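You operate a simulated robot arm through the tools that you are given. There is no shell and no other tool.

You run a simulated two-armed robot. Do the job below in one go: nothing can be reset, and whatever is moved stays where it is left.

JOB
Open the long fall guard, take the white cloth on the top of the black table and put it away on the rack space over the black plate, then shut the guard. Put the white stick holder on the top of the black table away on the shelf of the narrow side table. Take the strap clip on the top of the steel table and put it away on the top of the blue mat. Take the white rubber block on the waist level of the carton bay and put it away on the top of the black table. Switch the switch of the white keypad on. Fetch the red tag from the top of the long cleaning table and set it on top of the orange label roll. Do these in any order. Set down upright: strap clip.
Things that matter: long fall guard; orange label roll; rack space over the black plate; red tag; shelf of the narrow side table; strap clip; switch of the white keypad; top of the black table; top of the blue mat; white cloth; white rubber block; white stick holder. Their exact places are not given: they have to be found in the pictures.

The check looks at the end state, three seconds after you hand in, the way a careful person would. Anything else that was tipped, shoved, dropped, spilled or broken makes it a failure. Flat cloth is picked up by pressing the open fingertips on it (5 to 10 N) and closing them slowly along it; thin cloth reads only 2 to 8 mm in the jaws.

ROBOT AND FRAMES
Two 7-joint arms with two-finger parallel grippers on one trunk, on a base that moves. Base frame: it is fixed to the floor where the robot stands at the start and does not move with it; the origin is under the middle of the robot, x ahead of it, y to its left, z up. Readings come in m, rad, newtons and seconds.
The left shoulder is at the start at [0.05, 0.209, 1.196], the right one opposite. With the tool pointing down near the work surface each hand reaches from about 0.1 to 0.88 m from the robot's upright axis, wherever it stands, measured 20 degrees to its own side. Places, roughly: long fall guard [0.6, 0, 1]; orange label roll [-2.25, -5.5, 0.75]; rack space over the black plate [0.6, 0.4, 0.9]; red tag [-2.25, -5.5, 0.75]; shelf of the narrow side table (23x78 cm) [-0.06, -5.72, 0.46]; strap clip (3x3x5 cm) [0.9, -1.4, 0.7]; switch of the white keypad [-2.3, -5.1, 0.3]; top of the black table [-1, -2.2, 0.9]; top of the blue mat [0.6, -8.3, 0.8]; white cloth (10x7x4 cm) [-0.6, -2, 0.9]; white rubber block (6x4x4 cm) [0.1, 1.1, 0.9]; white stick holder [-0.75, -1.75, 1]. Payload 4.4 kg a hand.
Tool frame (each hand has its own): the origin (TCP) lies between the finger pads and is the grasp point; the fingertips stand 0.023 m ahead of it; z points along the fingers, y is the line along which they close. The gripper opens to 0.094 m. The fingers are 0.038 m wide and 0.01 m thick; the gripper's body (0.054 by 0.096 m) begins 0.039 m behind the TCP.
Orientation is told as [roll, pitch, yaw] about the base's x, y, z axes, in that order, counted from this pose: with the fingers straight down and closing along the base's y, the tool's x points along the base's -x, its y along +y and its z along -z.

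CONTROLS
- The arms move only by the tool jog_arm. It takes "left_rows", "right_rows" or both (then of equal length, played together; a hand with none holds still); each is a list of rows, each an object (a shift or turn left out is 0, a gripper value left out holds the last) with "xyz": the shift along the tool's x, y, z in units of 500 mm (1.0 is 500 mm), a list of three; "turn": the turn, a rotation vector about the tool's x, y, z in units of 180 degrees (1.0 is 180 degrees), a list of three; "claw": the finger opening in m, from 0 to 0.094. In form: [{"xyz": [x, y, z], "turn": [ax, ay, az], "claw": claw}, ...]. A call has 1 to 20 rows; each row is the pose to reach, as a shift and turn from the pose commanded when the call began, along the tool's axes at that moment. A call with a number of a shift or a turn outside -1 to 1 is refused whole. A row lasts 0.2 s, in which the tool goes at most 0.05 m and 0.15 rad; a call with a longer step from one row to the next is refused whole, and so is a gripper value outside its range. Where a pose cannot be reached the arm comes as near as it can. A force on the tool above 40 N (or 10 N above the force at the start of the call, whichever is more), or a blocked arm, ends the call early, and 0.2 s more pass. Each finger travels about 0.108 m/s and halts on what it meets, pressing with about 36 N; the grip force reading is that of the motor and also rises with nothing between the fingers. The clock runs only during rows and for 0.2 s after the last one: add rows that repeat a pose to give the fingers time. It gives the time, the measured TCP pose, the force on the tool (base axes), the opening and the grip force at its end, in the units of the frame above (readings bear some noise), with the torque about the TCP (base axes, N m) and any sound that the robot's microphone picked up, and new pictures: "pictures" is both (left out), scene, wrist or none (wrist: the cameras of the hands that moved).
- Cameras (640 x 400 px; columns grow to the right, rows downward): "scene" is now at [0.1332, 0.0664, 1.3817]; the picture's right is [0.67, -0.74, 0.00], its down [-0.40, -0.36, -0.85] and it looks along [0.63, 0.56, -0.53] (base axes); focal length 214 px, centre (320, 200). "left" rides on the left gripper at [0.086, -0.016, -0.074] in its tool frame; the picture's right is [0.18, 0.98, 0.00], its down [-0.58, 0.11, -0.81] and it looks along [-0.79, 0.15, 0.59] (tool axes); focal length 243 px, centre (320, 200). "right" rides on the right gripper at [0.086, 0.016, -0.074] in its tool frame; the picture's right is [-0.18, 0.98, 0.00], its down [-0.58, -0.11, -0.81] and it looks along [-0.79, -0.15, 0.59] (tool axes); focal length 243 px, centre (320, 200).
- lift_body(by): slides the trunk up (or, below 0, down) by that many m; the arms and the scene camera ride with it, the base frame stays. It gives what a move gives, with no picture.
- roll_base(legs): drives the robot by 1 to 6 legs, each [ahead, left, turn to the left] in m, m and rad, along the robot's own axes; the way and the turn of a leg run together, so that a leg with both is an arc; at most 1.5 m and 3.142 rad a leg. The arms and the cameras ride along, it lands a little off, and it stops where it bumps. It gives what a move gives, and a new picture of the scene camera.
- head_to(pan, tilt): turns the head with the scene camera to pan (to the left, within 1.396 rad either way) and tilt (down, from -0.506 to 1.204), counted from straight ahead of the robot. It gives what a move gives, and a new picture of the scene camera.
- measure_at(camera, pixels): for up to 12 pixels [column, row] of the newest picture of that camera ("zoom" is the newest enlarged one), the place [x, y, z] in the base frame of the surface seen there, good to about 0.003 m, but the place of the scene camera against the robot may be out by one fixed shift of up to 0.018 m in any direction. It takes no simulated time.
- inspect(camera, box): a new picture of the part [left, top, right, bottom] of that camera's present view, enlarged. It takes no simulated time.
- sign_off(): hands the job in; it is judged then, once.

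Open the grippers and draw the arms clear of the work before you hand the job in, unless the task says otherwise.

The tools are called after "Call:" by a JSON object that holds its "method" and its "body". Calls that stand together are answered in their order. jog_arm: Moves the arms, as the interface text tells. Its arguments: {"type":"object","properties":{"left_rows":{"type":"array"},"right_rows":{"type":"array"},"pictures":{"type":"string","enum":["both","scene","wrist","none"]}},"required":[]} The other tools are called the same way: lift_body (by) moves the trunk up or down; roll_base (legs) drives the base; head_to (pan, tilt) turns the head that bears the scene camera; measure_at (camera, pixels) gives the place of the surface under pixels of a picture; inspect (camera, box) takes an enlarged picture of a part of a camera's view; sign_off () hands the job in.

At the start:

```text
time_s: 0.0
left_eef_pos: [0.4259, 0.5829, 1.1554]
left_tcp_rot: [-0.001, 0.0, 0.001]
left_force: [0.3, -0.2, -0.4]
left_torque: [-0.01, 0.01, 0.01]
left_width: 0.0942
left_finger_force: 0.1
right_eef_pos: [0.5112, 0.0178, 1.2105]
right_tcp_rot: [-0.001, -0.002, 0.0]
right_force: [0.5, -0.6, -0.2]
right_torque: [0.0, 0.0, 0.02]
right_width: 0.094
right_finger_force: 0.1
trunk travel left (down, up): [-0.275, 0.288]
robot x, y, heading: [-0.0015, -0.001, -0.001]
head pan, tilt (commanded): [0.731, 0.564]
```

scene: 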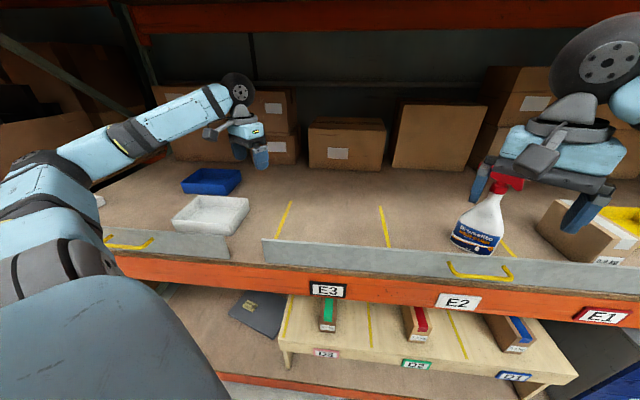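
right: 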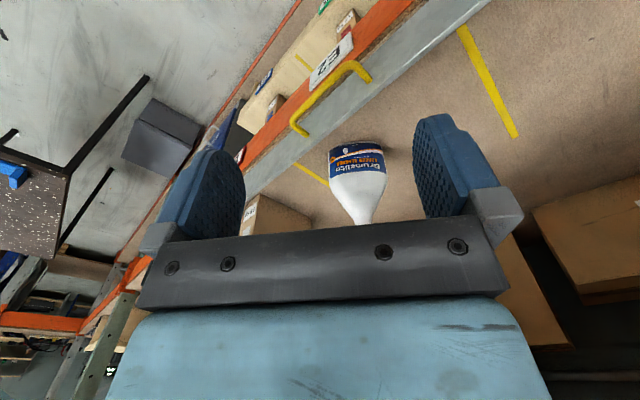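
left: 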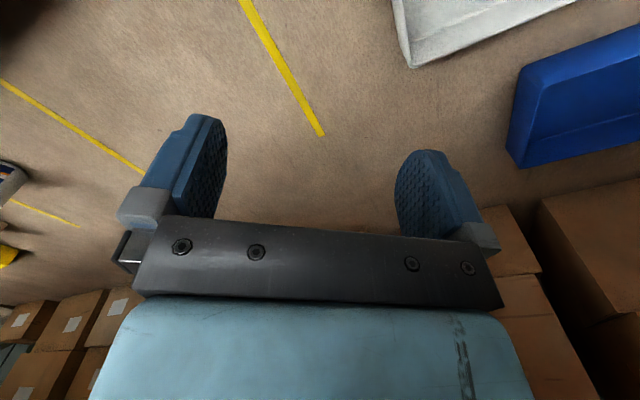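

The scene picture shows the rack with the long guard (yellow handle near (480,270)) and plates E3 (black), E2 (white), E1 (red). I'll enlarge the picture and measure the guard, plates and the shelf.

Call:
{"method": "inspect", "body": {"camera": "scene", "box": [240, 160, 640, 400]}}

Call:
{"method": "measure_at", "body": {"camera": "scene", "pixels": [[264, 240], [262, 262], [330, 290], [460, 300], [600, 315], [450, 265], [510, 275], [480, 278], [480, 258], [285, 220], [383, 225], [335, 225]]}}

Call:
{"method": "inspect", "body": {"camera": "scene", "box": [60, 140, 300, 290]}}

```text
1.60 times, centred on (440, 280) of scene
```

zoom: 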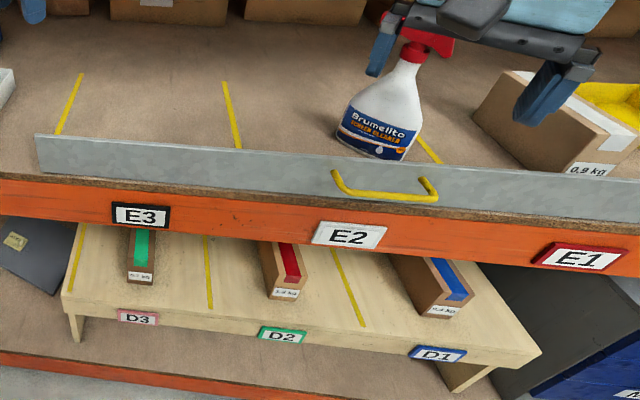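

```text
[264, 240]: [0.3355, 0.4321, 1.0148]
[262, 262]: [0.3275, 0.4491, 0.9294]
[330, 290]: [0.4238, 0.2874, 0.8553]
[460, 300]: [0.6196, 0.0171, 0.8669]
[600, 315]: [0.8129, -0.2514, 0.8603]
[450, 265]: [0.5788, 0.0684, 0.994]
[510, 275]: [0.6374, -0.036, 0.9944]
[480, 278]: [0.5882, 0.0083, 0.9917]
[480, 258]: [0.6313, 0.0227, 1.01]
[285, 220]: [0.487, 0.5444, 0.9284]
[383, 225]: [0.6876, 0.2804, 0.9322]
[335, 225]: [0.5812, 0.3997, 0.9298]
```

```text
2.67 times, centred on (180, 215) of scene
```

zoom: 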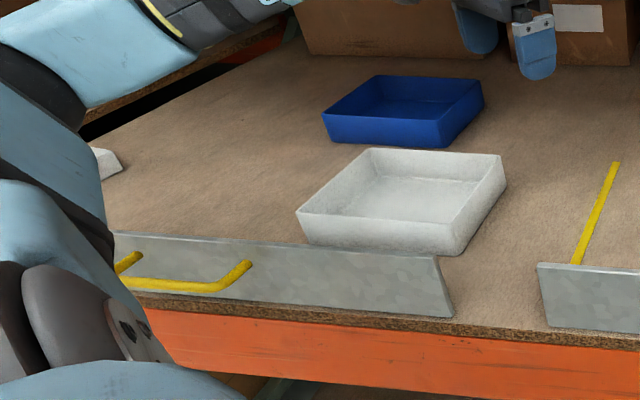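

The rack's front runs along about (0.587,-0.81), with the E3 space between the yellow lines at (285,220) and (383,225). I'll now turn the head to the left and look for the carton bay and the white rubber block.

Call:
{"method": "head_to", "body": {"pan": 1.35, "tilt": 0.45}}

```text
time_s: 1.0
left_eef_pos: [0.4269, 0.5827, 1.1548]
left_tcp_rot: [-0.001, -0.002, 0.001]
left_force: [-0.8, -0.5, -0.3]
left_torque: [0.03, 0.01, -0.01]
left_width: 0.094
left_finger_force: 0.1
right_eef_pos: [0.5117, 0.018, 1.2105]
right_tcp_rot: [-0.001, 0.001, -0.002]
right_force: [-0.5, 0.2, 0.2]
right_torque: [-0.01, -0.01, -0.01]
right_width: 0.0941
right_finger_force: 0.1
trunk travel left (down, up): [-0.275, 0.288]
robot x, y, heading: [0.002, 0.0008, 0.0]
head pan, tilt (commanded): [1.349, 0.45]
```

scene: 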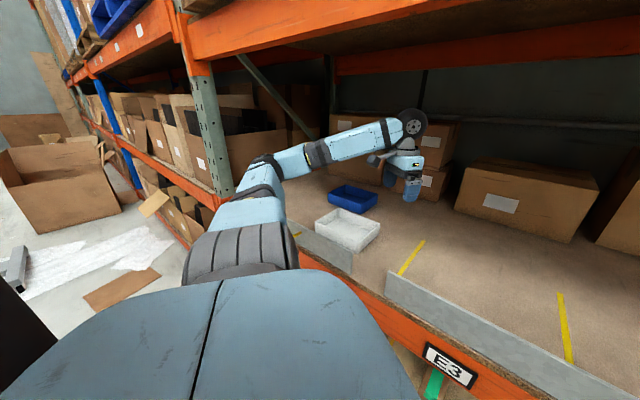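

The left arm hides the rubber block here (a white bit was visible at (100,200) in the first picture). I'll look to the right for the steel table and the black table.

Call:
{"method": "head_to", "body": {"pan": -0.4, "tilt": 0.5}}

Call:
{"method": "head_to", "body": {"pan": -1.39, "tilt": 0.4}}

```text
time_s: 2.8
left_eef_pos: [0.4274, 0.5828, 1.1551]
left_tcp_rot: [0.001, 0.0, -0.002]
left_force: [-0.1, 0.6, -1.1]
left_torque: [-0.01, 0.0, -0.01]
left_width: 0.094
left_finger_force: 0.1
right_eef_pos: [0.5104, 0.0175, 1.2109]
right_tcp_rot: [0.001, 0.001, -0.001]
right_force: [0.0, 0.5, -0.4]
right_torque: [0.0, 0.0, 0.02]
right_width: 0.0939
right_finger_force: 0.1
trunk travel left (down, up): [-0.275, 0.288]
robot x, y, heading: [0.0018, 0.002, -0.001]
head pan, tilt (commanded): [-0.4, 0.499]
```

scene: 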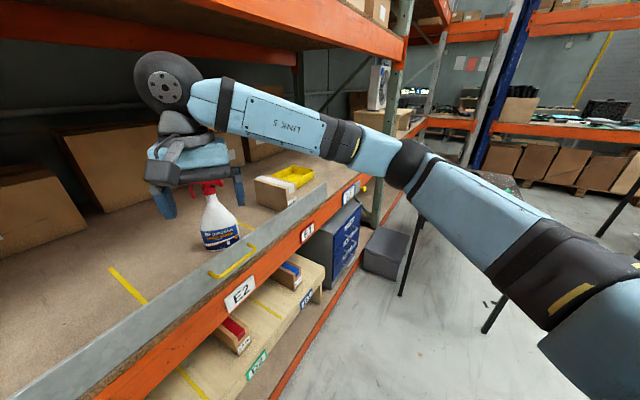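

```text
time_s: 4.0
left_eef_pos: [0.4272, 0.5829, 1.156]
left_tcp_rot: [0.002, -0.001, -0.001]
left_force: [0.3, 0.2, 0.3]
left_torque: [-0.03, -0.01, 0.0]
left_width: 0.0938
left_finger_force: 0.1
right_eef_pos: [0.5117, 0.0183, 1.2104]
right_tcp_rot: [0.0, 0.0, 0.001]
right_force: [1.2, -0.2, 0.7]
right_torque: [0.0, 0.02, 0.03]
right_width: 0.0939
right_finger_force: 0.0
trunk travel left (down, up): [-0.275, 0.288]
robot x, y, heading: [-0.0007, -0.0014, 0.0]
head pan, tilt (commanded): [-1.389, 0.4]
```

scene: 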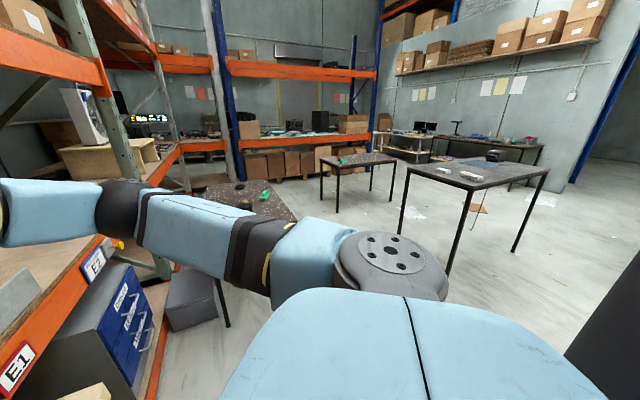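

I see three tables: one at (490,175) with white items, one at (355,160), and one at (245,195). I'll enlarge these.

Call:
{"method": "inspect", "body": {"camera": "scene", "box": [380, 110, 580, 235]}}

Call:
{"method": "measure_at", "body": {"camera": "scene", "pixels": [[442, 170], [467, 175], [494, 155], [406, 163], [546, 166], [475, 187], [487, 160], [240, 190], [265, 195], [355, 158], [340, 160], [480, 145]]}}

Call:
{"method": "inspect", "body": {"camera": "scene", "box": [180, 130, 400, 268]}}

```text
3.20 times, centred on (480, 172) of scene
```

zoom: 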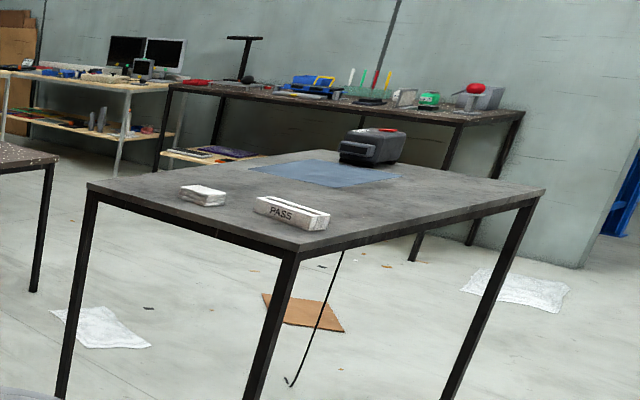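

```text
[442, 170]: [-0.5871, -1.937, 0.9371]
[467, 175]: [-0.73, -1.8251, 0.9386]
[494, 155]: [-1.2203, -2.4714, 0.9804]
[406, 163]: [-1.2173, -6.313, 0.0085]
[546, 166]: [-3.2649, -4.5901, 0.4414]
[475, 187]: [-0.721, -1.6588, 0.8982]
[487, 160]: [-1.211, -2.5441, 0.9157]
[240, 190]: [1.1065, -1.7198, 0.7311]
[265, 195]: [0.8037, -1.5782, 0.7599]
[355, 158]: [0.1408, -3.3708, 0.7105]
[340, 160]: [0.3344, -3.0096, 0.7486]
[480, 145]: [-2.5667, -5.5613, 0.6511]
```

```text
2.90 times, centred on (290, 199) of scene
```

zoom: 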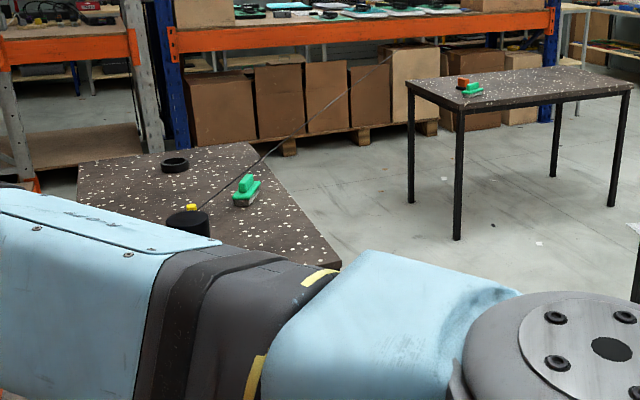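

The black table holds the white cloth stack (442,170) at about (-0.59,-1.94) and the white stick holder "PASS" (467,175) at about (-0.73,-1.83). Next I look closely at the long guard and its handle.

Call:
{"method": "head_to", "body": {"pan": 0.2, "tilt": 0.7}}

Call:
{"method": "inspect", "body": {"camera": "scene", "box": [200, 100, 520, 300]}}

Call:
{"method": "inspect", "body": {"camera": "right", "box": [200, 0, 520, 200]}}

```text
time_s: 5.7
left_eef_pos: [0.4265, 0.5833, 1.1549]
left_tcp_rot: [-0.001, 0.0, 0.002]
left_force: [1.3, -1.0, 0.3]
left_torque: [0.01, -0.01, 0.01]
left_width: 0.0939
left_finger_force: 0.0
right_eef_pos: [0.511, 0.0174, 1.2114]
right_tcp_rot: [-0.001, 0.0, 0.001]
right_force: [0.8, 0.0, -0.2]
right_torque: [0.02, 0.02, 0.01]
right_width: 0.094
right_finger_force: 0.1
trunk travel left (down, up): [-0.275, 0.288]
robot x, y, heading: [-0.0031, 0.0009, 0.0]
head pan, tilt (commanded): [0.201, 0.7]
```

scene: 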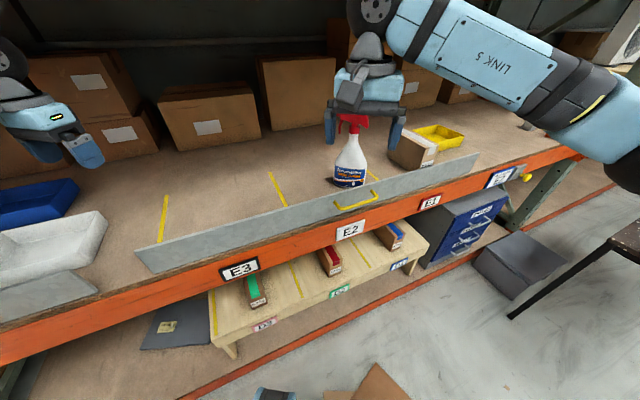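

```text
2.00 times, centred on (360, 200) of scene
```

zoom: 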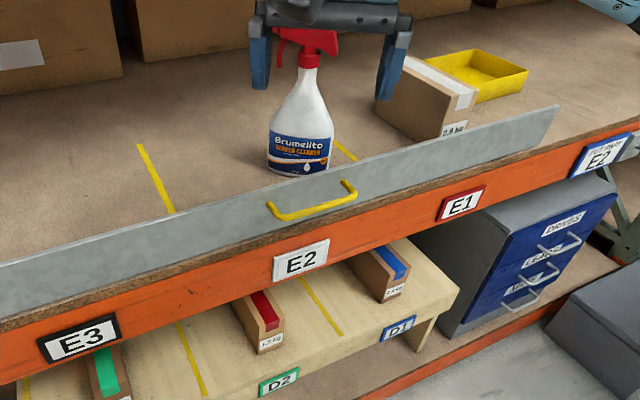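

```text
2.00 times, centred on (360, 100) of right
```

zoom: 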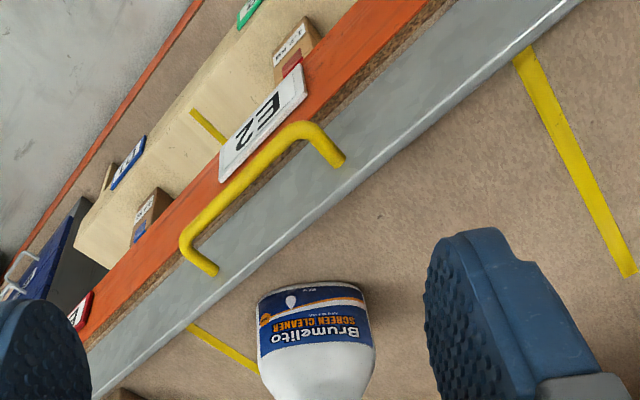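

The handle is a yellow U bar on the guard's face, ends at zoom pixels (340,158) and (212,270). I measure it and the guard from the right wrist view.

Call:
{"method": "measure_at", "body": {"camera": "zoom", "pixels": [[336, 154], [212, 268], [187, 240], [298, 130], [240, 185], [255, 172], [300, 215], [320, 185], [560, 15], [150, 330], [200, 335], [530, 60]]}}

Call:
{"method": "measure_at", "body": {"camera": "scene", "pixels": [[138, 255], [140, 270], [476, 155], [476, 165], [335, 205], [377, 192], [355, 206], [240, 269], [350, 230], [430, 201], [163, 215], [275, 190]]}}

```text
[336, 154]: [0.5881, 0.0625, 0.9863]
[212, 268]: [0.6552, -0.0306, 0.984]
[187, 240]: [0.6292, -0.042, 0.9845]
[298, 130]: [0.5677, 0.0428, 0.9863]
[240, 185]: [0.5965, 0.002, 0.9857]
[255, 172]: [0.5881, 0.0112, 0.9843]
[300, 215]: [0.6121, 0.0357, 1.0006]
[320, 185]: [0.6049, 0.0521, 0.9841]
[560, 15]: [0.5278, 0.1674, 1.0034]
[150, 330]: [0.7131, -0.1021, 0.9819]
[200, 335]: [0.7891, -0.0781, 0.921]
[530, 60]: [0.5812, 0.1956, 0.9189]
```

```text
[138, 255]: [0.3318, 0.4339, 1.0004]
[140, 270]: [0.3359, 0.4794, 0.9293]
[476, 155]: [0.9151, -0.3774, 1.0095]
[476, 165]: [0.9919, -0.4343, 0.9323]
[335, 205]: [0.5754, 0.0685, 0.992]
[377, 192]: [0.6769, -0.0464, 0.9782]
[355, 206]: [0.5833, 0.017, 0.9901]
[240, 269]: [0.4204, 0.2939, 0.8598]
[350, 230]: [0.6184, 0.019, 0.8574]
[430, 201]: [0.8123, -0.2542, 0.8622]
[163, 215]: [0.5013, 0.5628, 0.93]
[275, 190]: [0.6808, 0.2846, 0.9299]
```

Wrist view puts the handle bar at about z 0.985, from (0.568,0.043) to (0.629,-0.042), 3 cm out from the guard; the scene camera reads ~1 cm high. I turn the base to face the rack squarely, backing off a little for working room.

Call:
{"method": "roll_base", "body": {"legs": [[0, 0, 0.627], [-0.15, 0, 0]]}}

Call:
{"method": "head_to", "body": {"pan": -0.35, "tilt": 0.65}}

```text
time_s: 8.8
left_eef_pos: [-0.1159, 0.6348, 1.1568]
left_tcp_rot: [0.0, 0.001, 0.623]
left_force: [-0.6, 0.2, -0.2]
left_torque: [0.0, -0.03, 0.03]
left_width: 0.094
left_finger_force: 0.1
right_eef_pos: [0.2842, 0.2256, 1.2097]
right_tcp_rot: [0.0, -0.001, 0.623]
right_force: [0.2, -0.5, -0.9]
right_torque: [0.03, -0.02, -0.01]
right_width: 0.094
right_finger_force: 0.0
trunk travel left (down, up): [-0.275, 0.288]
robot x, y, heading: [-0.1255, -0.0851, 0.621]
head pan, tilt (commanded): [0.201, 0.7]
```

scene: 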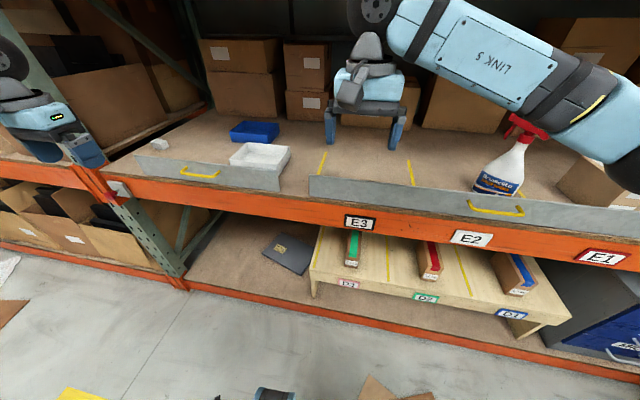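

```text
time_s: 9.7
left_eef_pos: [-0.1141, 0.6354, 1.1555]
left_tcp_rot: [0.0, 0.001, 0.623]
left_force: [-0.7, 0.2, -0.3]
left_torque: [0.02, -0.01, 0.03]
left_width: 0.094
left_finger_force: 0.0
right_eef_pos: [0.2837, 0.2254, 1.2116]
right_tcp_rot: [0.0, -0.002, 0.623]
right_force: [0.7, -0.2, 0.1]
right_torque: [0.0, -0.01, -0.01]
right_width: 0.0938
right_finger_force: 0.1
trunk travel left (down, up): [-0.275, 0.288]
robot x, y, heading: [-0.1209, -0.0872, 0.621]
head pan, tilt (commanded): [-0.351, 0.649]
```

scene: 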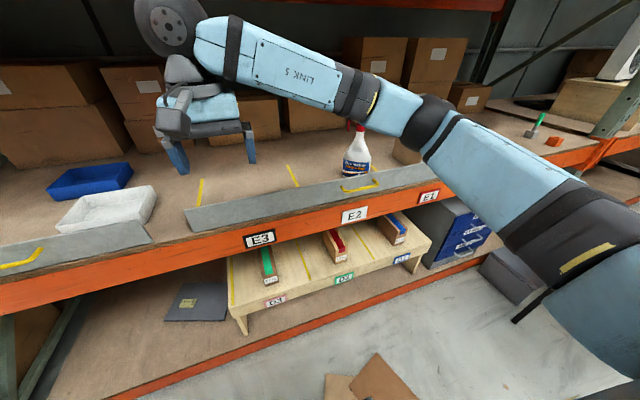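

The spray bottle stands just behind the guard near the handle, so I measure it (base (355,172), top (358,128)) before bringing the right hand in.

Call:
{"method": "measure_at", "body": {"camera": "scene", "pixels": [[346, 170], [366, 172], [356, 165], [356, 150], [358, 128], [352, 127], [345, 189], [378, 183], [360, 190], [186, 225], [470, 160], [435, 183]]}}

Call:
{"method": "inspect", "body": {"camera": "scene", "box": [300, 100, 460, 200]}}

```text
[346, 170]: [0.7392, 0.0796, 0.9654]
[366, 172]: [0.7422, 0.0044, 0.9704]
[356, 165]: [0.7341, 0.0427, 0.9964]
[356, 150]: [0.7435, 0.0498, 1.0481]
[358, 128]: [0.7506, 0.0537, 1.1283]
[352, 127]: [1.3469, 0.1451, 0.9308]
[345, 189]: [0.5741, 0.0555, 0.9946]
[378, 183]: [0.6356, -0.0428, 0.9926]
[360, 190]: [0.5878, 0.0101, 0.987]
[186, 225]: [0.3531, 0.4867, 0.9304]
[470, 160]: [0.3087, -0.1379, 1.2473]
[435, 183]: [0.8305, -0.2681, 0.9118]
```

```text
4.00 times, centred on (380, 150) of scene
```

zoom: 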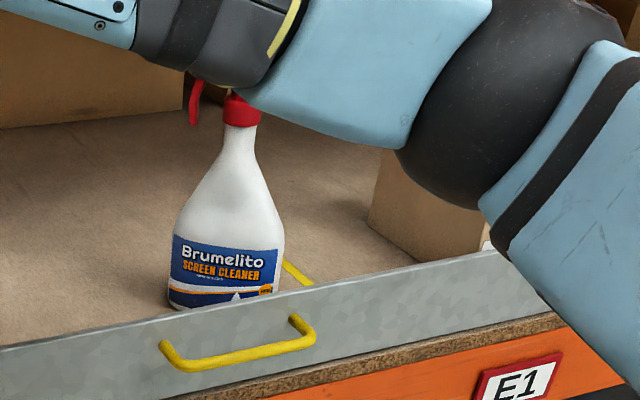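

Bottle is 12 cm behind the guard face; there is room for the hand over the handle. I move the right hand above the handle, turning it 90° so the fingers close across the bar, opening set to 30 mm.

Call:
{"method": "jog_arm", "body": {"right_rows": [{"xyz": [-0.021, -0.061, 0.018], "turn": [0, 0, 0.0416], "claw": 0.03}, {"xyz": [-0.042, -0.122, 0.037], "turn": [0, 0, 0.0831]}, {"xyz": [-0.0625, -0.183, 0.055], "turn": [0, 0, 0.1247]}, {"xyz": [-0.083, -0.244, 0.073], "turn": [0, 0, 0.1663]}, {"xyz": [-0.104, -0.305, 0.092], "turn": [0, 0, 0.2078]}, {"xyz": [-0.125, -0.366, 0.11], "turn": [0, 0, 0.2494]}, {"xyz": [-0.146, -0.427, 0.128], "turn": [0, 0, 0.291]}, {"xyz": [-0.167, -0.488, 0.147], "turn": [0, 0, 0.3325]}, {"xyz": [-0.1875, -0.549, 0.165], "turn": [0, 0, 0.3741]}, {"xyz": [-0.208, -0.61, 0.183], "turn": [0, 0, 0.4157]}, {"xyz": [-0.229, -0.671, 0.202], "turn": [0, 0, 0.4572]}, {"xyz": [-0.25, -0.732, 0.22], "turn": [0, 0, 0.4988]}, {"xyz": [-0.25, -0.732, 0.22], "turn": [0, 0, 0.4988]}, {"xyz": [-0.25, -0.732, 0.22], "turn": [0, 0, 0.4988]}]}}

```text
time_s: 12.7
left_eef_pos: [-0.1138, 0.6356, 1.1554]
left_tcp_rot: [0.0, 0.001, 0.623]
left_force: [0.7, -0.5, 1.0]
left_torque: [-0.01, -0.01, -0.03]
left_width: 0.0942
left_finger_force: 0.0
right_eef_pos: [0.5992, 0.0023, 1.0997]
right_tcp_rot: [-0.001, -0.001, -0.945]
right_force: [-0.6, -0.6, -0.4]
right_torque: [-0.01, -0.01, 0.0]
right_width: 0.0302
right_finger_force: 0.0
trunk travel left (down, up): [-0.275, 0.288]
robot x, y, heading: [-0.119, -0.091, 0.624]
head pan, tilt (commanded): [-0.351, 0.649]
```

scene: 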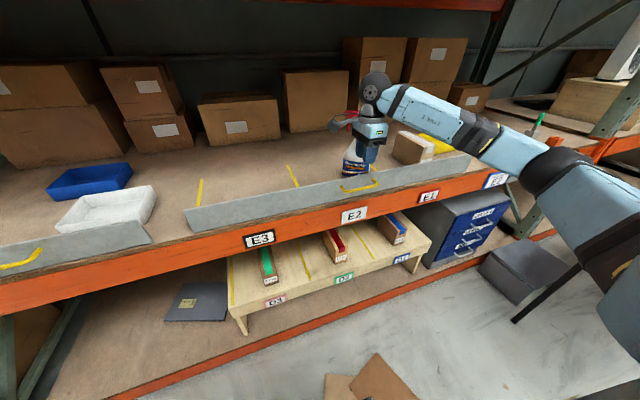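
right: 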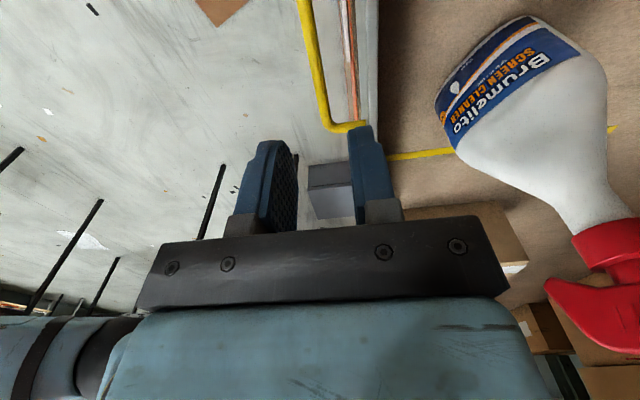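

The hand hovers over the bar (bar at columns 300–345 in the wrist view). I measure the bottle's trigger, bar and guard from here before going down.

Call:
{"method": "measure_at", "body": {"camera": "right", "pixels": [[560, 300], [600, 250], [318, 60], [325, 100], [352, 128], [335, 128], [372, 60], [374, 20], [308, 10], [580, 200]]}}

Call:
{"method": "inspect", "body": {"camera": "right", "box": [240, 0, 480, 150]}}

```text
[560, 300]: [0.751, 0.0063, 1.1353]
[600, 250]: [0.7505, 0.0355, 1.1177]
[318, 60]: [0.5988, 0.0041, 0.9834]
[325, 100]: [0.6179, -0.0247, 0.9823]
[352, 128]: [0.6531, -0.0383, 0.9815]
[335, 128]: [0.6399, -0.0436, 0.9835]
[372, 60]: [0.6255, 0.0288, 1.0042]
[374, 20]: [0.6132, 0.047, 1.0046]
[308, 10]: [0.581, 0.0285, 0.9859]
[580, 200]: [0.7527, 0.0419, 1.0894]
```

```text
2.67 times, centred on (360, 75) of right
```

zoom: 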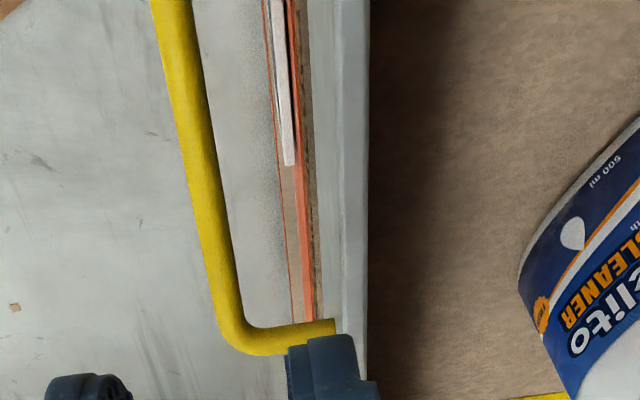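

Bar's centre sits right under the TCP (n 0.4885 both), top of the guard at z 1.0045. I descend 0.118 m so the fingers straddle the bar.

Call:
{"method": "jog_arm", "body": {"right_rows": [{"xyz": [0, 0, 0.05]}, {"xyz": [0, 0, 0.1]}, {"xyz": [0, 0, 0.15]}, {"xyz": [0, 0, 0.19]}, {"xyz": [0, 0, 0.215]}, {"xyz": [0, 0, 0.234]}, {"xyz": [0, 0, 0.234]}]}}

```text
time_s: 14.3
left_eef_pos: [-0.115, 0.636, 1.1563]
left_tcp_rot: [0.0, -0.001, 0.623]
left_force: [0.0, -1.2, 1.0]
left_torque: [-0.02, 0.01, -0.02]
left_width: 0.094
left_finger_force: 0.2
right_eef_pos: [0.5987, 0.0005, 0.9844]
right_tcp_rot: [-0.002, -0.001, -0.945]
right_force: [-0.2, -0.6, -0.4]
right_torque: [-0.02, 0.01, -0.01]
right_width: 0.0298
right_finger_force: 0.1
trunk travel left (down, up): [-0.275, 0.288]
robot x, y, heading: [-0.1235, -0.0845, 0.621]
head pan, tilt (commanded): [-0.351, 0.649]
```

scene: 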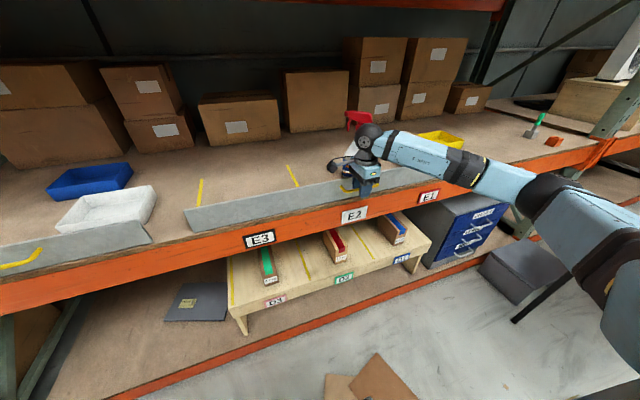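
right: 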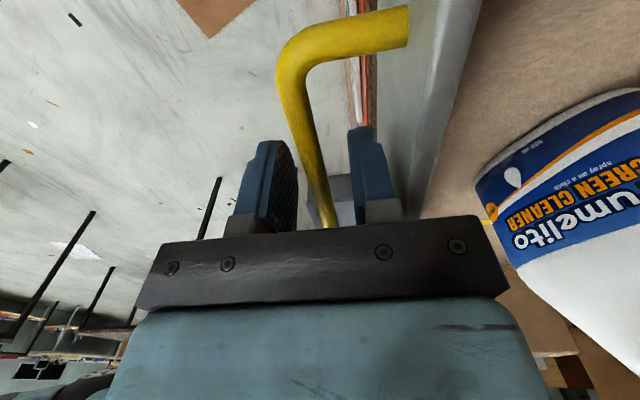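

The bar runs between the fingers (visible at (315,150) between pads). I close the gripper on it.

Call:
{"method": "jog_arm", "body": {"right_rows": [{"claw": 0.0}, {"claw": 0.0}, {"claw": 0.0}], "pictures": "none"}}

```text
time_s: 15.1
left_eef_pos: [-0.1153, 0.6351, 1.1549]
left_tcp_rot: [0.002, 0.0, 0.623]
left_force: [-0.2, 0.3, -0.3]
left_torque: [0.02, -0.03, 0.02]
left_width: 0.0938
left_finger_force: 0.0
right_eef_pos: [0.5976, -0.0005, 0.9834]
right_tcp_rot: [0.0, 0.0, -0.944]
right_force: [-5.7, -1.1, -2.2]
right_torque: [-0.02, 0.04, -1.84]
right_width: 0.01
right_finger_force: 45.4
trunk travel left (down, up): [-0.275, 0.288]
robot x, y, heading: [-0.1192, -0.0867, 0.627]
head pan, tilt (commanded): [-0.351, 0.649]
```

The bar is held (10 mm wide). I test the hinge guess: swing the handle outward and down by 0.12 rad about the guard's bottom edge and read the force.

Call:
{"method": "jog_arm", "body": {"right_rows": [{"xyz": [0, -0.005, 0.004], "turn": [-0.0125, 0, 0]}, {"xyz": [0, -0.009, 0.0075], "turn": [-0.025, 0, 0]}, {"xyz": [0, -0.0128, 0.0104], "turn": [-0.038, 0, 0]}, {"xyz": [0, -0.0128, 0.0104], "turn": [-0.038, 0, 0]}]}}

```text
time_s: 16.1
left_eef_pos: [-0.1151, 0.6349, 1.157]
left_tcp_rot: [-0.001, -0.001, 0.623]
left_force: [-0.7, -0.5, -0.4]
left_torque: [0.01, 0.01, 0.03]
left_width: 0.094
left_finger_force: 0.0
right_eef_pos: [0.5934, -0.0042, 0.9816]
right_tcp_rot: [0.12, -0.002, -0.944]
right_force: [-2.0, -1.2, 7.1]
right_torque: [0.79, 0.46, -1.61]
right_width: 0.0098
right_finger_force: 45.2
trunk travel left (down, up): [-0.275, 0.288]
robot x, y, heading: [-0.1204, -0.0868, 0.625]
head pan, tilt (commanded): [-0.351, 0.649]
```

scene: 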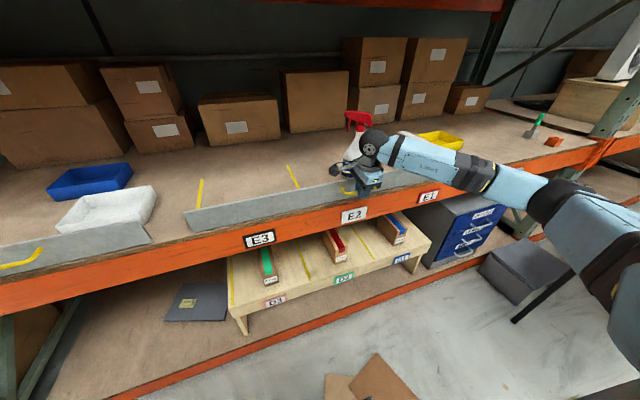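
right: 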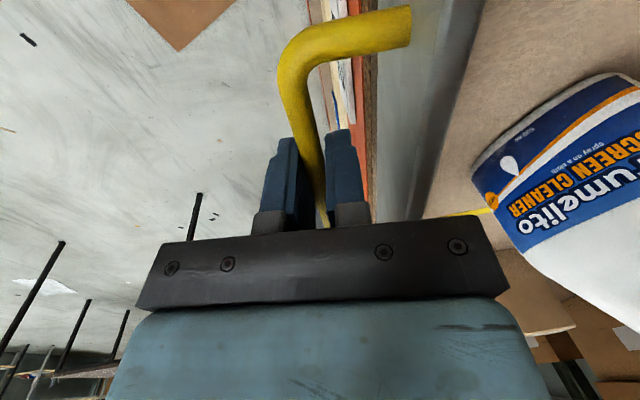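

The handle moved out about 6 mm with only 7 N; I check how the guard itself moved by looking at its top edge in the wrist view.

Call:
{"method": "measure_at", "body": {"camera": "right", "pixels": [[465, 30], [450, 100], [425, 60], [405, 150], [440, 150], [360, 50], [398, 30]]}}

Call:
{"method": "inspect", "body": {"camera": "right", "box": [240, 0, 560, 200]}}

Call:
{"method": "inspect", "body": {"camera": "scene", "box": [170, 120, 490, 320]}}

```text
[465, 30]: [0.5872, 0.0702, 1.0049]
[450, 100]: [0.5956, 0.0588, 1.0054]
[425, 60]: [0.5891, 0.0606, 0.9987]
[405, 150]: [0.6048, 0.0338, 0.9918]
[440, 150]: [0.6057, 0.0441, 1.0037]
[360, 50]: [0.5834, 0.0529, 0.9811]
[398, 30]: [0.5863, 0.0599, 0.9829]
```

```text
2.00 times, centred on (400, 100) of right
```

zoom: 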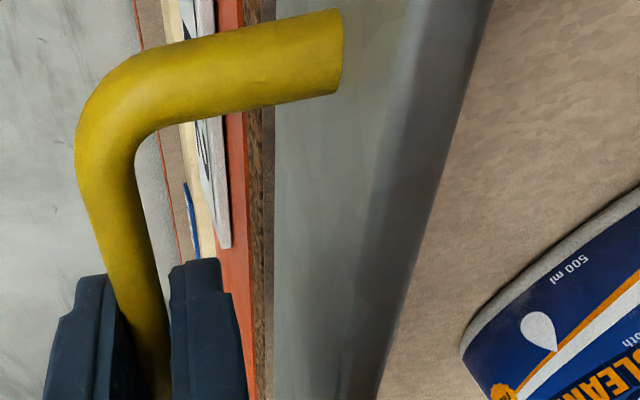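

```text
2.00 times, centred on (330, 220) of scene
```

zoom: 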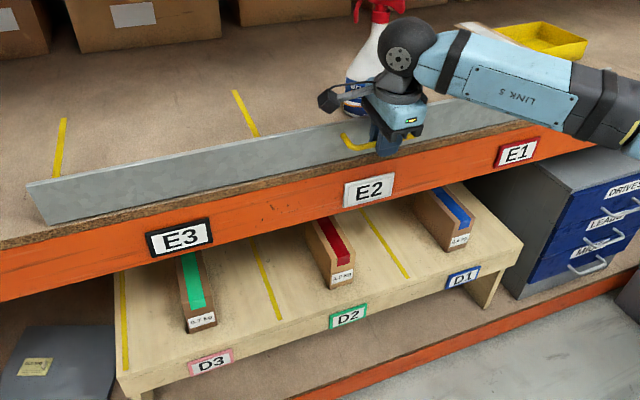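

The guard's top edge moved out 7 mm (n 0.525→0.518) with its foot still: it hinges at the bottom edge. I continue swinging along that arc by another 0.6 rad.

Call:
{"method": "jog_arm", "body": {"right_rows": [{"xyz": [0, -0.0114, 0.008], "turn": [-0.0318, 0, 0]}, {"xyz": [0, -0.022, 0.0171], "turn": [-0.0637, 0, 0]}, {"xyz": [0, -0.0316, 0.0271], "turn": [-0.0955, 0, 0]}, {"xyz": [0, -0.0401, 0.0381], "turn": [-0.1273, 0, 0]}, {"xyz": [0, -0.0475, 0.0499], "turn": [-0.1592, 0, 0]}, {"xyz": [0, -0.0537, 0.0624], "turn": [-0.191, 0, 0]}, {"xyz": [0, -0.0537, 0.0624], "turn": [-0.191, 0, 0]}]}}

```text
time_s: 17.7
left_eef_pos: [-0.1173, 0.6336, 1.1562]
left_tcp_rot: [-0.001, -0.004, 0.623]
left_force: [-0.3, -0.3, -0.1]
left_torque: [-0.01, -0.02, -0.02]
left_width: 0.094
left_finger_force: 0.0
right_eef_pos: [0.5719, -0.0174, 0.9458]
right_tcp_rot: [0.724, 0.0, -0.944]
right_force: [-24.7, -14.5, 4.3]
right_torque: [0.63, 0.65, -1.49]
right_width: 0.0101
right_finger_force: 45.0
trunk travel left (down, up): [-0.275, 0.288]
robot x, y, heading: [-0.1225, -0.0853, 0.62]
head pan, tilt (commanded): [-0.351, 0.649]
```

scene: 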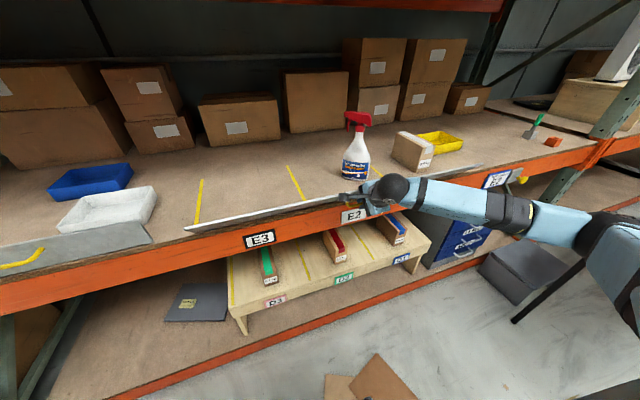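
right: 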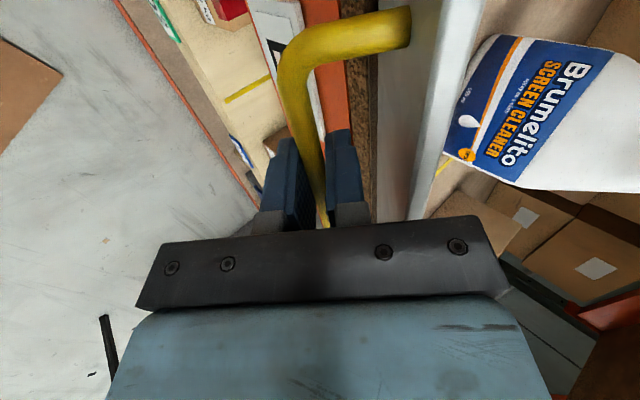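

Outward force of 28 N says my arc is ~2 mm tight; fitting the readings puts the hinge at n≈0.520, z≈0.924. I correct and go on by another 0.5 rad.

Call:
{"method": "jog_arm", "body": {"right_rows": [{"xyz": [0, -0.0116, 0.003], "turn": [-0.0318, 0, 0]}, {"xyz": [0, -0.0223, 0.0116], "turn": [-0.0637, 0, 0]}, {"xyz": [0, -0.0321, 0.0212], "turn": [-0.0955, 0, 0]}, {"xyz": [0, -0.041, 0.0318], "turn": [-0.1273, 0, 0]}, {"xyz": [0, -0.0487, 0.0432], "turn": [-0.1592, 0, 0]}, {"xyz": [0, -0.0487, 0.0432], "turn": [-0.1592, 0, 0]}]}}

```text
time_s: 19.1
left_eef_pos: [-0.1155, 0.6343, 1.1558]
left_tcp_rot: [-0.001, -0.003, 0.621]
left_force: [-0.1, -0.6, 0.1]
left_torque: [0.02, 0.01, 0.0]
left_width: 0.0938
left_finger_force: 0.1
right_eef_pos: [0.5703, -0.0191, 0.929]
right_tcp_rot: [0.971, -0.002, -0.944]
right_force: [-16.1, -4.2, -3.9]
right_torque: [1.04, 0.95, -1.04]
right_width: 0.0098
right_finger_force: 44.5
right hand out of reach, approached as far as the arm can: row 3, 4, 5, 6
trunk travel left (down, up): [-0.275, 0.288]
robot x, y, heading: [-0.1195, -0.0882, 0.628]
head pan, tilt (commanded): [-0.351, 0.649]
```

scene: 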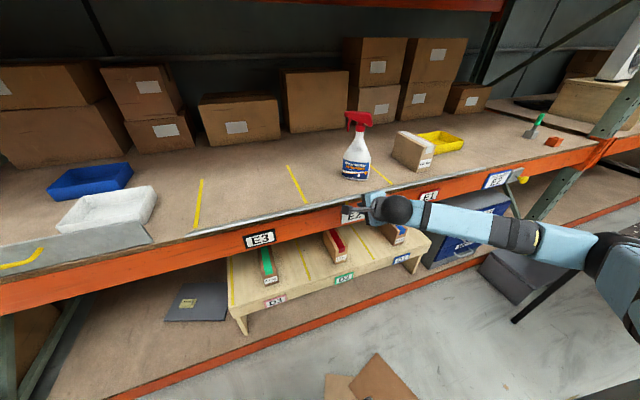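
right: 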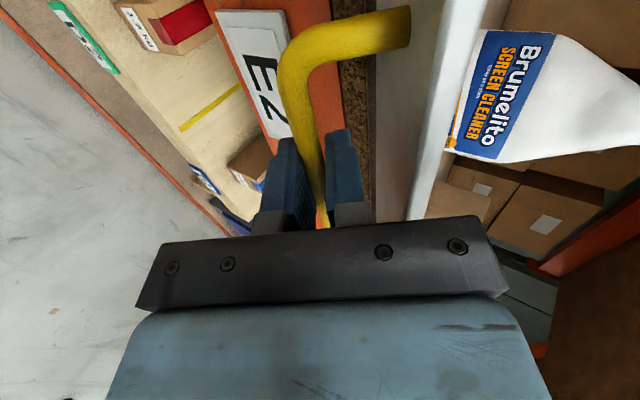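

The arm hit its reach limit at about 0.97 rad of swing, and the guard (white edge at (440,120)) follows. I open the fingers slightly to see whether the guard stays or falls by itself, keeping the fingers around the bar.

Call:
{"method": "jog_arm", "body": {"right_rows": [{"claw": 0.015}, {"claw": 0.03}, {"claw": 0.03}, {"claw": 0.03}]}}

```text
time_s: 20.1
left_eef_pos: [-0.1135, 0.6358, 1.1552]
left_tcp_rot: [0.0, 0.002, 0.622]
left_force: [0.1, -0.5, 0.4]
left_torque: [-0.03, 0.0, 0.0]
left_width: 0.094
left_finger_force: 0.0
right_eef_pos: [0.5722, -0.0202, 0.9293]
right_tcp_rot: [0.968, 0.0, -0.945]
right_force: [-0.7, -1.5, -0.7]
right_torque: [0.05, 0.01, -0.02]
right_width: 0.0289
right_finger_force: 0.0
trunk travel left (down, up): [-0.275, 0.288]
robot x, y, heading: [-0.1195, -0.0887, 0.625]
head pan, tilt (commanded): [-0.351, 0.649]
```

scene: 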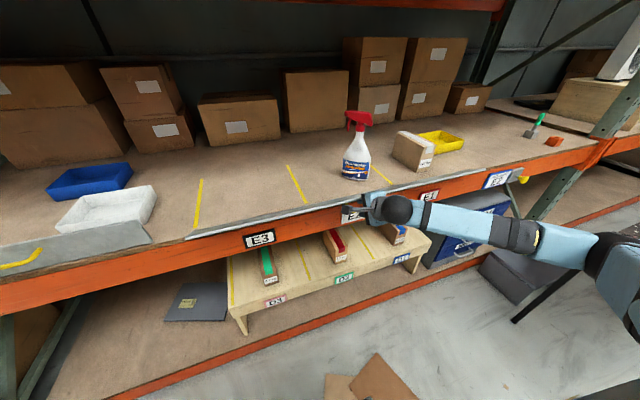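
right: 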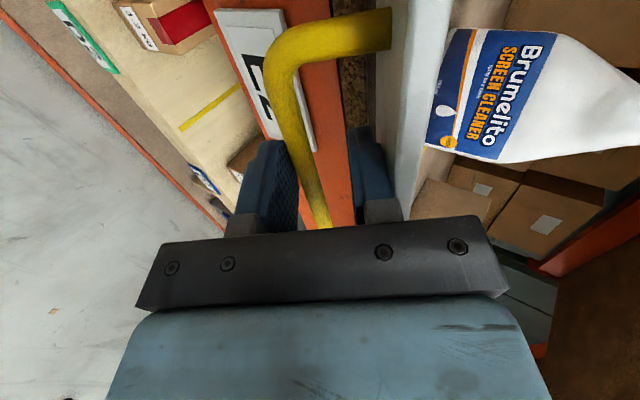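

Released, the guard holds its angle (friction). I back the hand out along its axis, bring it upright above the guard's inner face with closed fingers, ready to press the flap the rest of the way down.

Call:
{"method": "jog_arm", "body": {"right_rows": [{"xyz": [0, 0, -0.07]}, {"xyz": [0, 0, -0.14]}, {"xyz": [0, 0, -0.2]}, {"xyz": [0, 0.02, -0.206], "turn": [0.044, 0, 0], "claw": 0.0}, {"xyz": [0, 0.038, -0.212], "turn": [0.088, 0, 0]}, {"xyz": [0, 0.056, -0.218], "turn": [0.132, 0, 0]}, {"xyz": [0, 0.074, -0.224], "turn": [0.176, 0, 0]}, {"xyz": [0, 0.092, -0.23], "turn": [0.22, 0, 0]}, {"xyz": [0, 0.11, -0.236], "turn": [0.264, 0, 0]}, {"xyz": [0, 0.1272, -0.2412], "turn": [0.308, 0, 0]}, {"xyz": [0, 0.15, -0.172], "turn": [0.308, 0, 0]}, {"xyz": [0, 0.1736, -0.1032], "turn": [0.308, 0, 0]}, {"xyz": [0, 0.1736, -0.1032], "turn": [0.308, 0, 0]}]}}

```text
time_s: 22.9
left_eef_pos: [-0.1144, 0.6349, 1.157]
left_tcp_rot: [0.002, 0.002, 0.624]
left_force: [0.4, -0.2, -0.2]
left_torque: [0.04, -0.01, 0.02]
left_width: 0.094
left_finger_force: 0.0
right_eef_pos: [0.5747, -0.0138, 1.0316]
right_tcp_rot: [0.002, 0.0, -0.944]
right_force: [0.6, 0.3, 0.3]
right_torque: [0.0, -0.02, 0.02]
right_width: 0.0
right_finger_force: 35.8
trunk travel left (down, up): [-0.275, 0.288]
robot x, y, heading: [-0.1223, -0.0824, 0.623]
head pan, tilt (commanded): [-0.351, 0.649]
```

scene: 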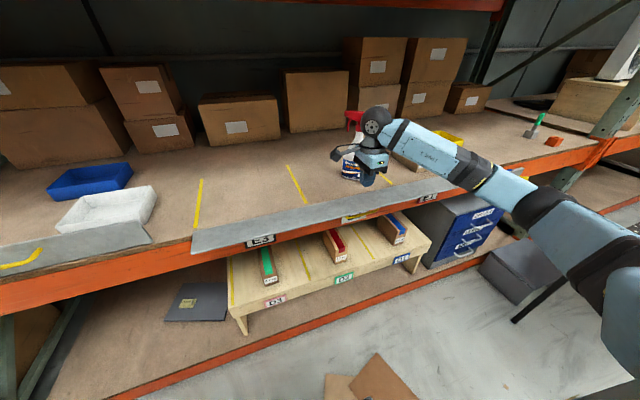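
right: 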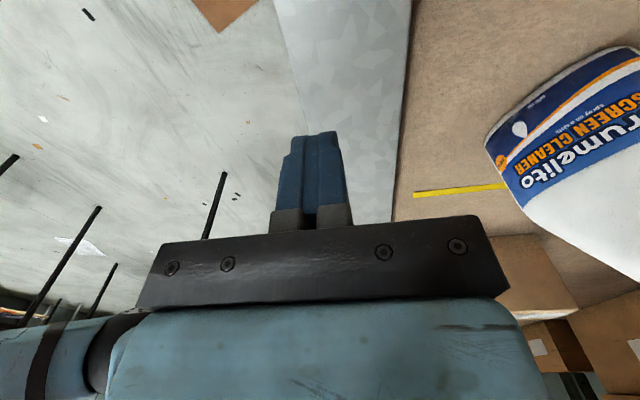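

The guard has dropped further by itself: its inner face is visible along (200,240)–(430,190). I measure it to know its angle.

Call:
{"method": "measure_at", "body": {"camera": "scene", "pixels": [[194, 232], [198, 250], [300, 212], [300, 225], [425, 183], [430, 195], [345, 219]]}}

Call:
{"method": "measure_at", "body": {"camera": "right", "pixels": [[290, 50], [400, 40], [350, 50], [395, 150], [360, 150]]}}

Call:
{"method": "inspect", "body": {"camera": "scene", "box": [170, 140, 490, 340]}}

```text
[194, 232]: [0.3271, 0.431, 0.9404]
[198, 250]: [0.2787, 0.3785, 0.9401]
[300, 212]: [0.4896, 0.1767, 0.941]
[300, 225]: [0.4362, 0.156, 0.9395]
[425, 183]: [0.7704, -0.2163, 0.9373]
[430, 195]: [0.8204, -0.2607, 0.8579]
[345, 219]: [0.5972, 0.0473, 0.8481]
```

```text
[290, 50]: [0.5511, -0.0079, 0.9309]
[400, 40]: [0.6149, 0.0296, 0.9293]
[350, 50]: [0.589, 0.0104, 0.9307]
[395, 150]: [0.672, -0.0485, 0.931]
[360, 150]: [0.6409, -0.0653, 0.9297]
```

```text
2.00 times, centred on (330, 240) of scene
```

zoom: 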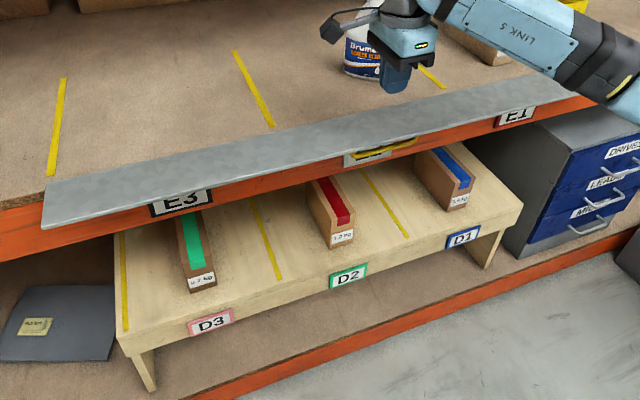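

The flap now lies exactly level (inner face z 0.930), so the long guard is open. I raise and draw the right hand back to a travel pose.

Call:
{"method": "jog_arm", "body": {"right_rows": [{"xyz": [0, 0, -0.08]}, {"xyz": [0, -0.01, -0.16], "turn": [0, 0, -0.04]}, {"xyz": [0, -0.05, -0.24], "turn": [0, 0, -0.08]}, {"xyz": [0, -0.1, -0.24], "turn": [0, 0, -0.12]}, {"xyz": [0, -0.15, -0.24], "turn": [0, 0, -0.16]}, {"xyz": [0, -0.2, -0.24], "turn": [0, 0, -0.2]}, {"xyz": [0, -0.25, -0.24], "turn": [0, 0, -0.24]}, {"xyz": [0, -0.3, -0.24], "turn": [0, 0, -0.28]}, {"xyz": [0, -0.34, -0.24], "turn": [0, 0, -0.32]}, {"xyz": [0, -0.38, -0.24], "turn": [0, 0, -0.36]}, {"xyz": [0, -0.4, -0.24], "turn": [0, 0, -0.4]}, {"xyz": [0, -0.4, -0.24], "turn": [0, 0, -0.44]}, {"xyz": [0, -0.4, -0.24], "turn": [0, 0, -0.48]}, {"xyz": [0, -0.4, -0.24], "turn": [0, 0, -0.4988]}], "pictures": "none"}}

Call:
{"method": "head_to", "body": {"pan": 0.55, "tilt": 0.6}}

```text
time_s: 25.9
left_eef_pos: [-0.1138, 0.6347, 1.156]
left_tcp_rot: [0.001, 0.0, 0.623]
left_force: [0.5, -0.5, 0.4]
left_torque: [0.0, 0.0, 0.0]
left_width: 0.0941
left_finger_force: 0.0
right_eef_pos: [0.4127, -0.1326, 1.1501]
right_tcp_rot: [0.002, -0.002, 0.623]
right_force: [-0.1, -0.3, -1.8]
right_torque: [-0.01, -0.01, -0.02]
right_width: 0.0001
right_finger_force: 36.6
trunk travel left (down, up): [-0.275, 0.288]
robot x, y, heading: [-0.1226, -0.0908, 0.63]
head pan, tilt (commanded): [-0.351, 0.649]
```

```text
time_s: 27.1
left_eef_pos: [-0.1139, 0.6347, 1.1558]
left_tcp_rot: [-0.001, 0.001, 0.623]
left_force: [0.6, 0.1, -0.3]
left_torque: [0.03, 0.01, 0.02]
left_width: 0.094
left_finger_force: 0.0
right_eef_pos: [0.4152, -0.1334, 1.1491]
right_tcp_rot: [0.001, -0.002, 0.624]
right_force: [-0.6, 0.2, 0.2]
right_torque: [0.0, -0.01, 0.0]
right_width: 0.0
right_finger_force: 36.4
trunk travel left (down, up): [-0.275, 0.288]
robot x, y, heading: [-0.1217, -0.0905, 0.622]
head pan, tilt (commanded): [0.55, 0.6]
```

scene: 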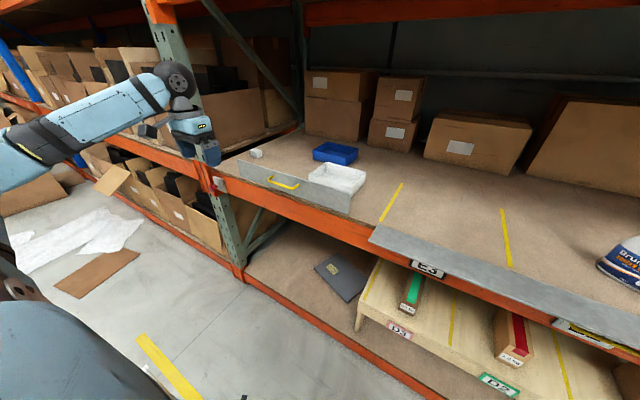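

A white block shows at (256,152) by the short guard's left end. I enlarge and measure it.

Call:
{"method": "inspect", "body": {"camera": "scene", "box": [160, 110, 360, 235]}}

Call:
{"method": "measure_at", "body": {"camera": "scene", "pixels": [[256, 152], [256, 149], [251, 154], [262, 153], [256, 158], [240, 163], [260, 170], [350, 200], [215, 165], [200, 155]]}}

```text
3.20 times, centred on (260, 172) of scene
```

zoom: 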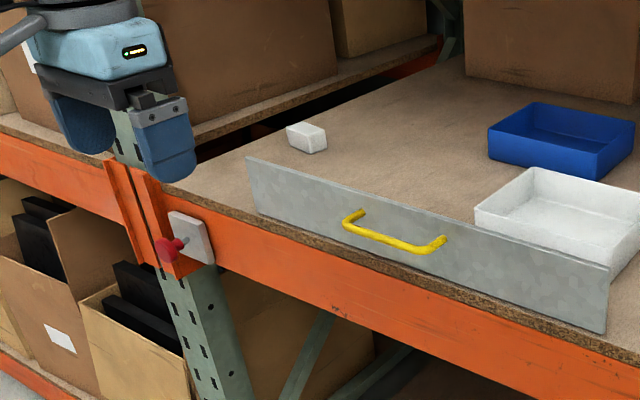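

```text
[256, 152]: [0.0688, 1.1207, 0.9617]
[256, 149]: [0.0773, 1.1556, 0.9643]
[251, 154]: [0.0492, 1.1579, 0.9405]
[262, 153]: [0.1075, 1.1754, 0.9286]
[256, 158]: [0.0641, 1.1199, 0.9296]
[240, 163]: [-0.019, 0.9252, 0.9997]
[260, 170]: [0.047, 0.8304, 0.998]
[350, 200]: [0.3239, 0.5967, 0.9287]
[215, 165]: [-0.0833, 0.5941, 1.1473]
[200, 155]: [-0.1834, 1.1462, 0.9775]
```

The block sits at about (0.075,1.135), top z 0.952 after camera offset, left of the short guard. I check where the floor litter lies before strafing left.

Call:
{"method": "measure_at", "body": {"camera": "scene", "pixels": [[95, 275], [60, 290], [135, 255], [20, 265], [90, 235], [165, 375], [185, 392], [25, 195], [245, 270], [300, 330]]}}

Call:
{"method": "jog_arm", "body": {"left_rows": [{"xyz": [0, -0.09, 0]}, {"xyz": [0, -0.18, 0]}, {"xyz": [0, -0.27, 0]}, {"xyz": [0, -0.36, 0]}, {"xyz": [0, -0.45, 0]}, {"xyz": [0, -0.5, 0]}], "pictures": "scene"}}

```text
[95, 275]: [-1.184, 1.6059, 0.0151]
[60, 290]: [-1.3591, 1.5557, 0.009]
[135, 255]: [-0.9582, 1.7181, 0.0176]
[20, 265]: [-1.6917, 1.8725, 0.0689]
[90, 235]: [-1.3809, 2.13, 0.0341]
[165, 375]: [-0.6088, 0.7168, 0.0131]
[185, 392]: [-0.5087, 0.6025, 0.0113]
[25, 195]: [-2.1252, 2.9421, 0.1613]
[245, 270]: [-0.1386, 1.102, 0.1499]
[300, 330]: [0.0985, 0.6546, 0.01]
```

```text
time_s: 28.5
left_eef_pos: [0.0321, 0.4323, 1.1582]
left_tcp_rot: [-0.001, -0.001, 0.622]
left_force: [-0.2, 0.3, 0.0]
left_torque: [-0.03, -0.01, 0.01]
left_width: 0.0939
left_finger_force: 0.2
right_eef_pos: [0.4144, -0.1331, 1.1501]
right_tcp_rot: [0.0, -0.003, 0.623]
right_force: [-0.5, -0.1, 0.0]
right_torque: [-0.03, 0.04, 0.06]
right_width: 0.0
right_finger_force: 35.7
trunk travel left (down, up): [-0.275, 0.288]
robot x, y, heading: [-0.1225, -0.0911, 0.625]
head pan, tilt (commanded): [0.55, 0.6]
```

scene: 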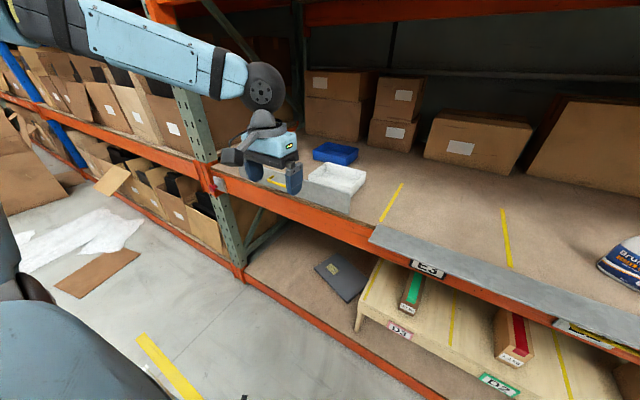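

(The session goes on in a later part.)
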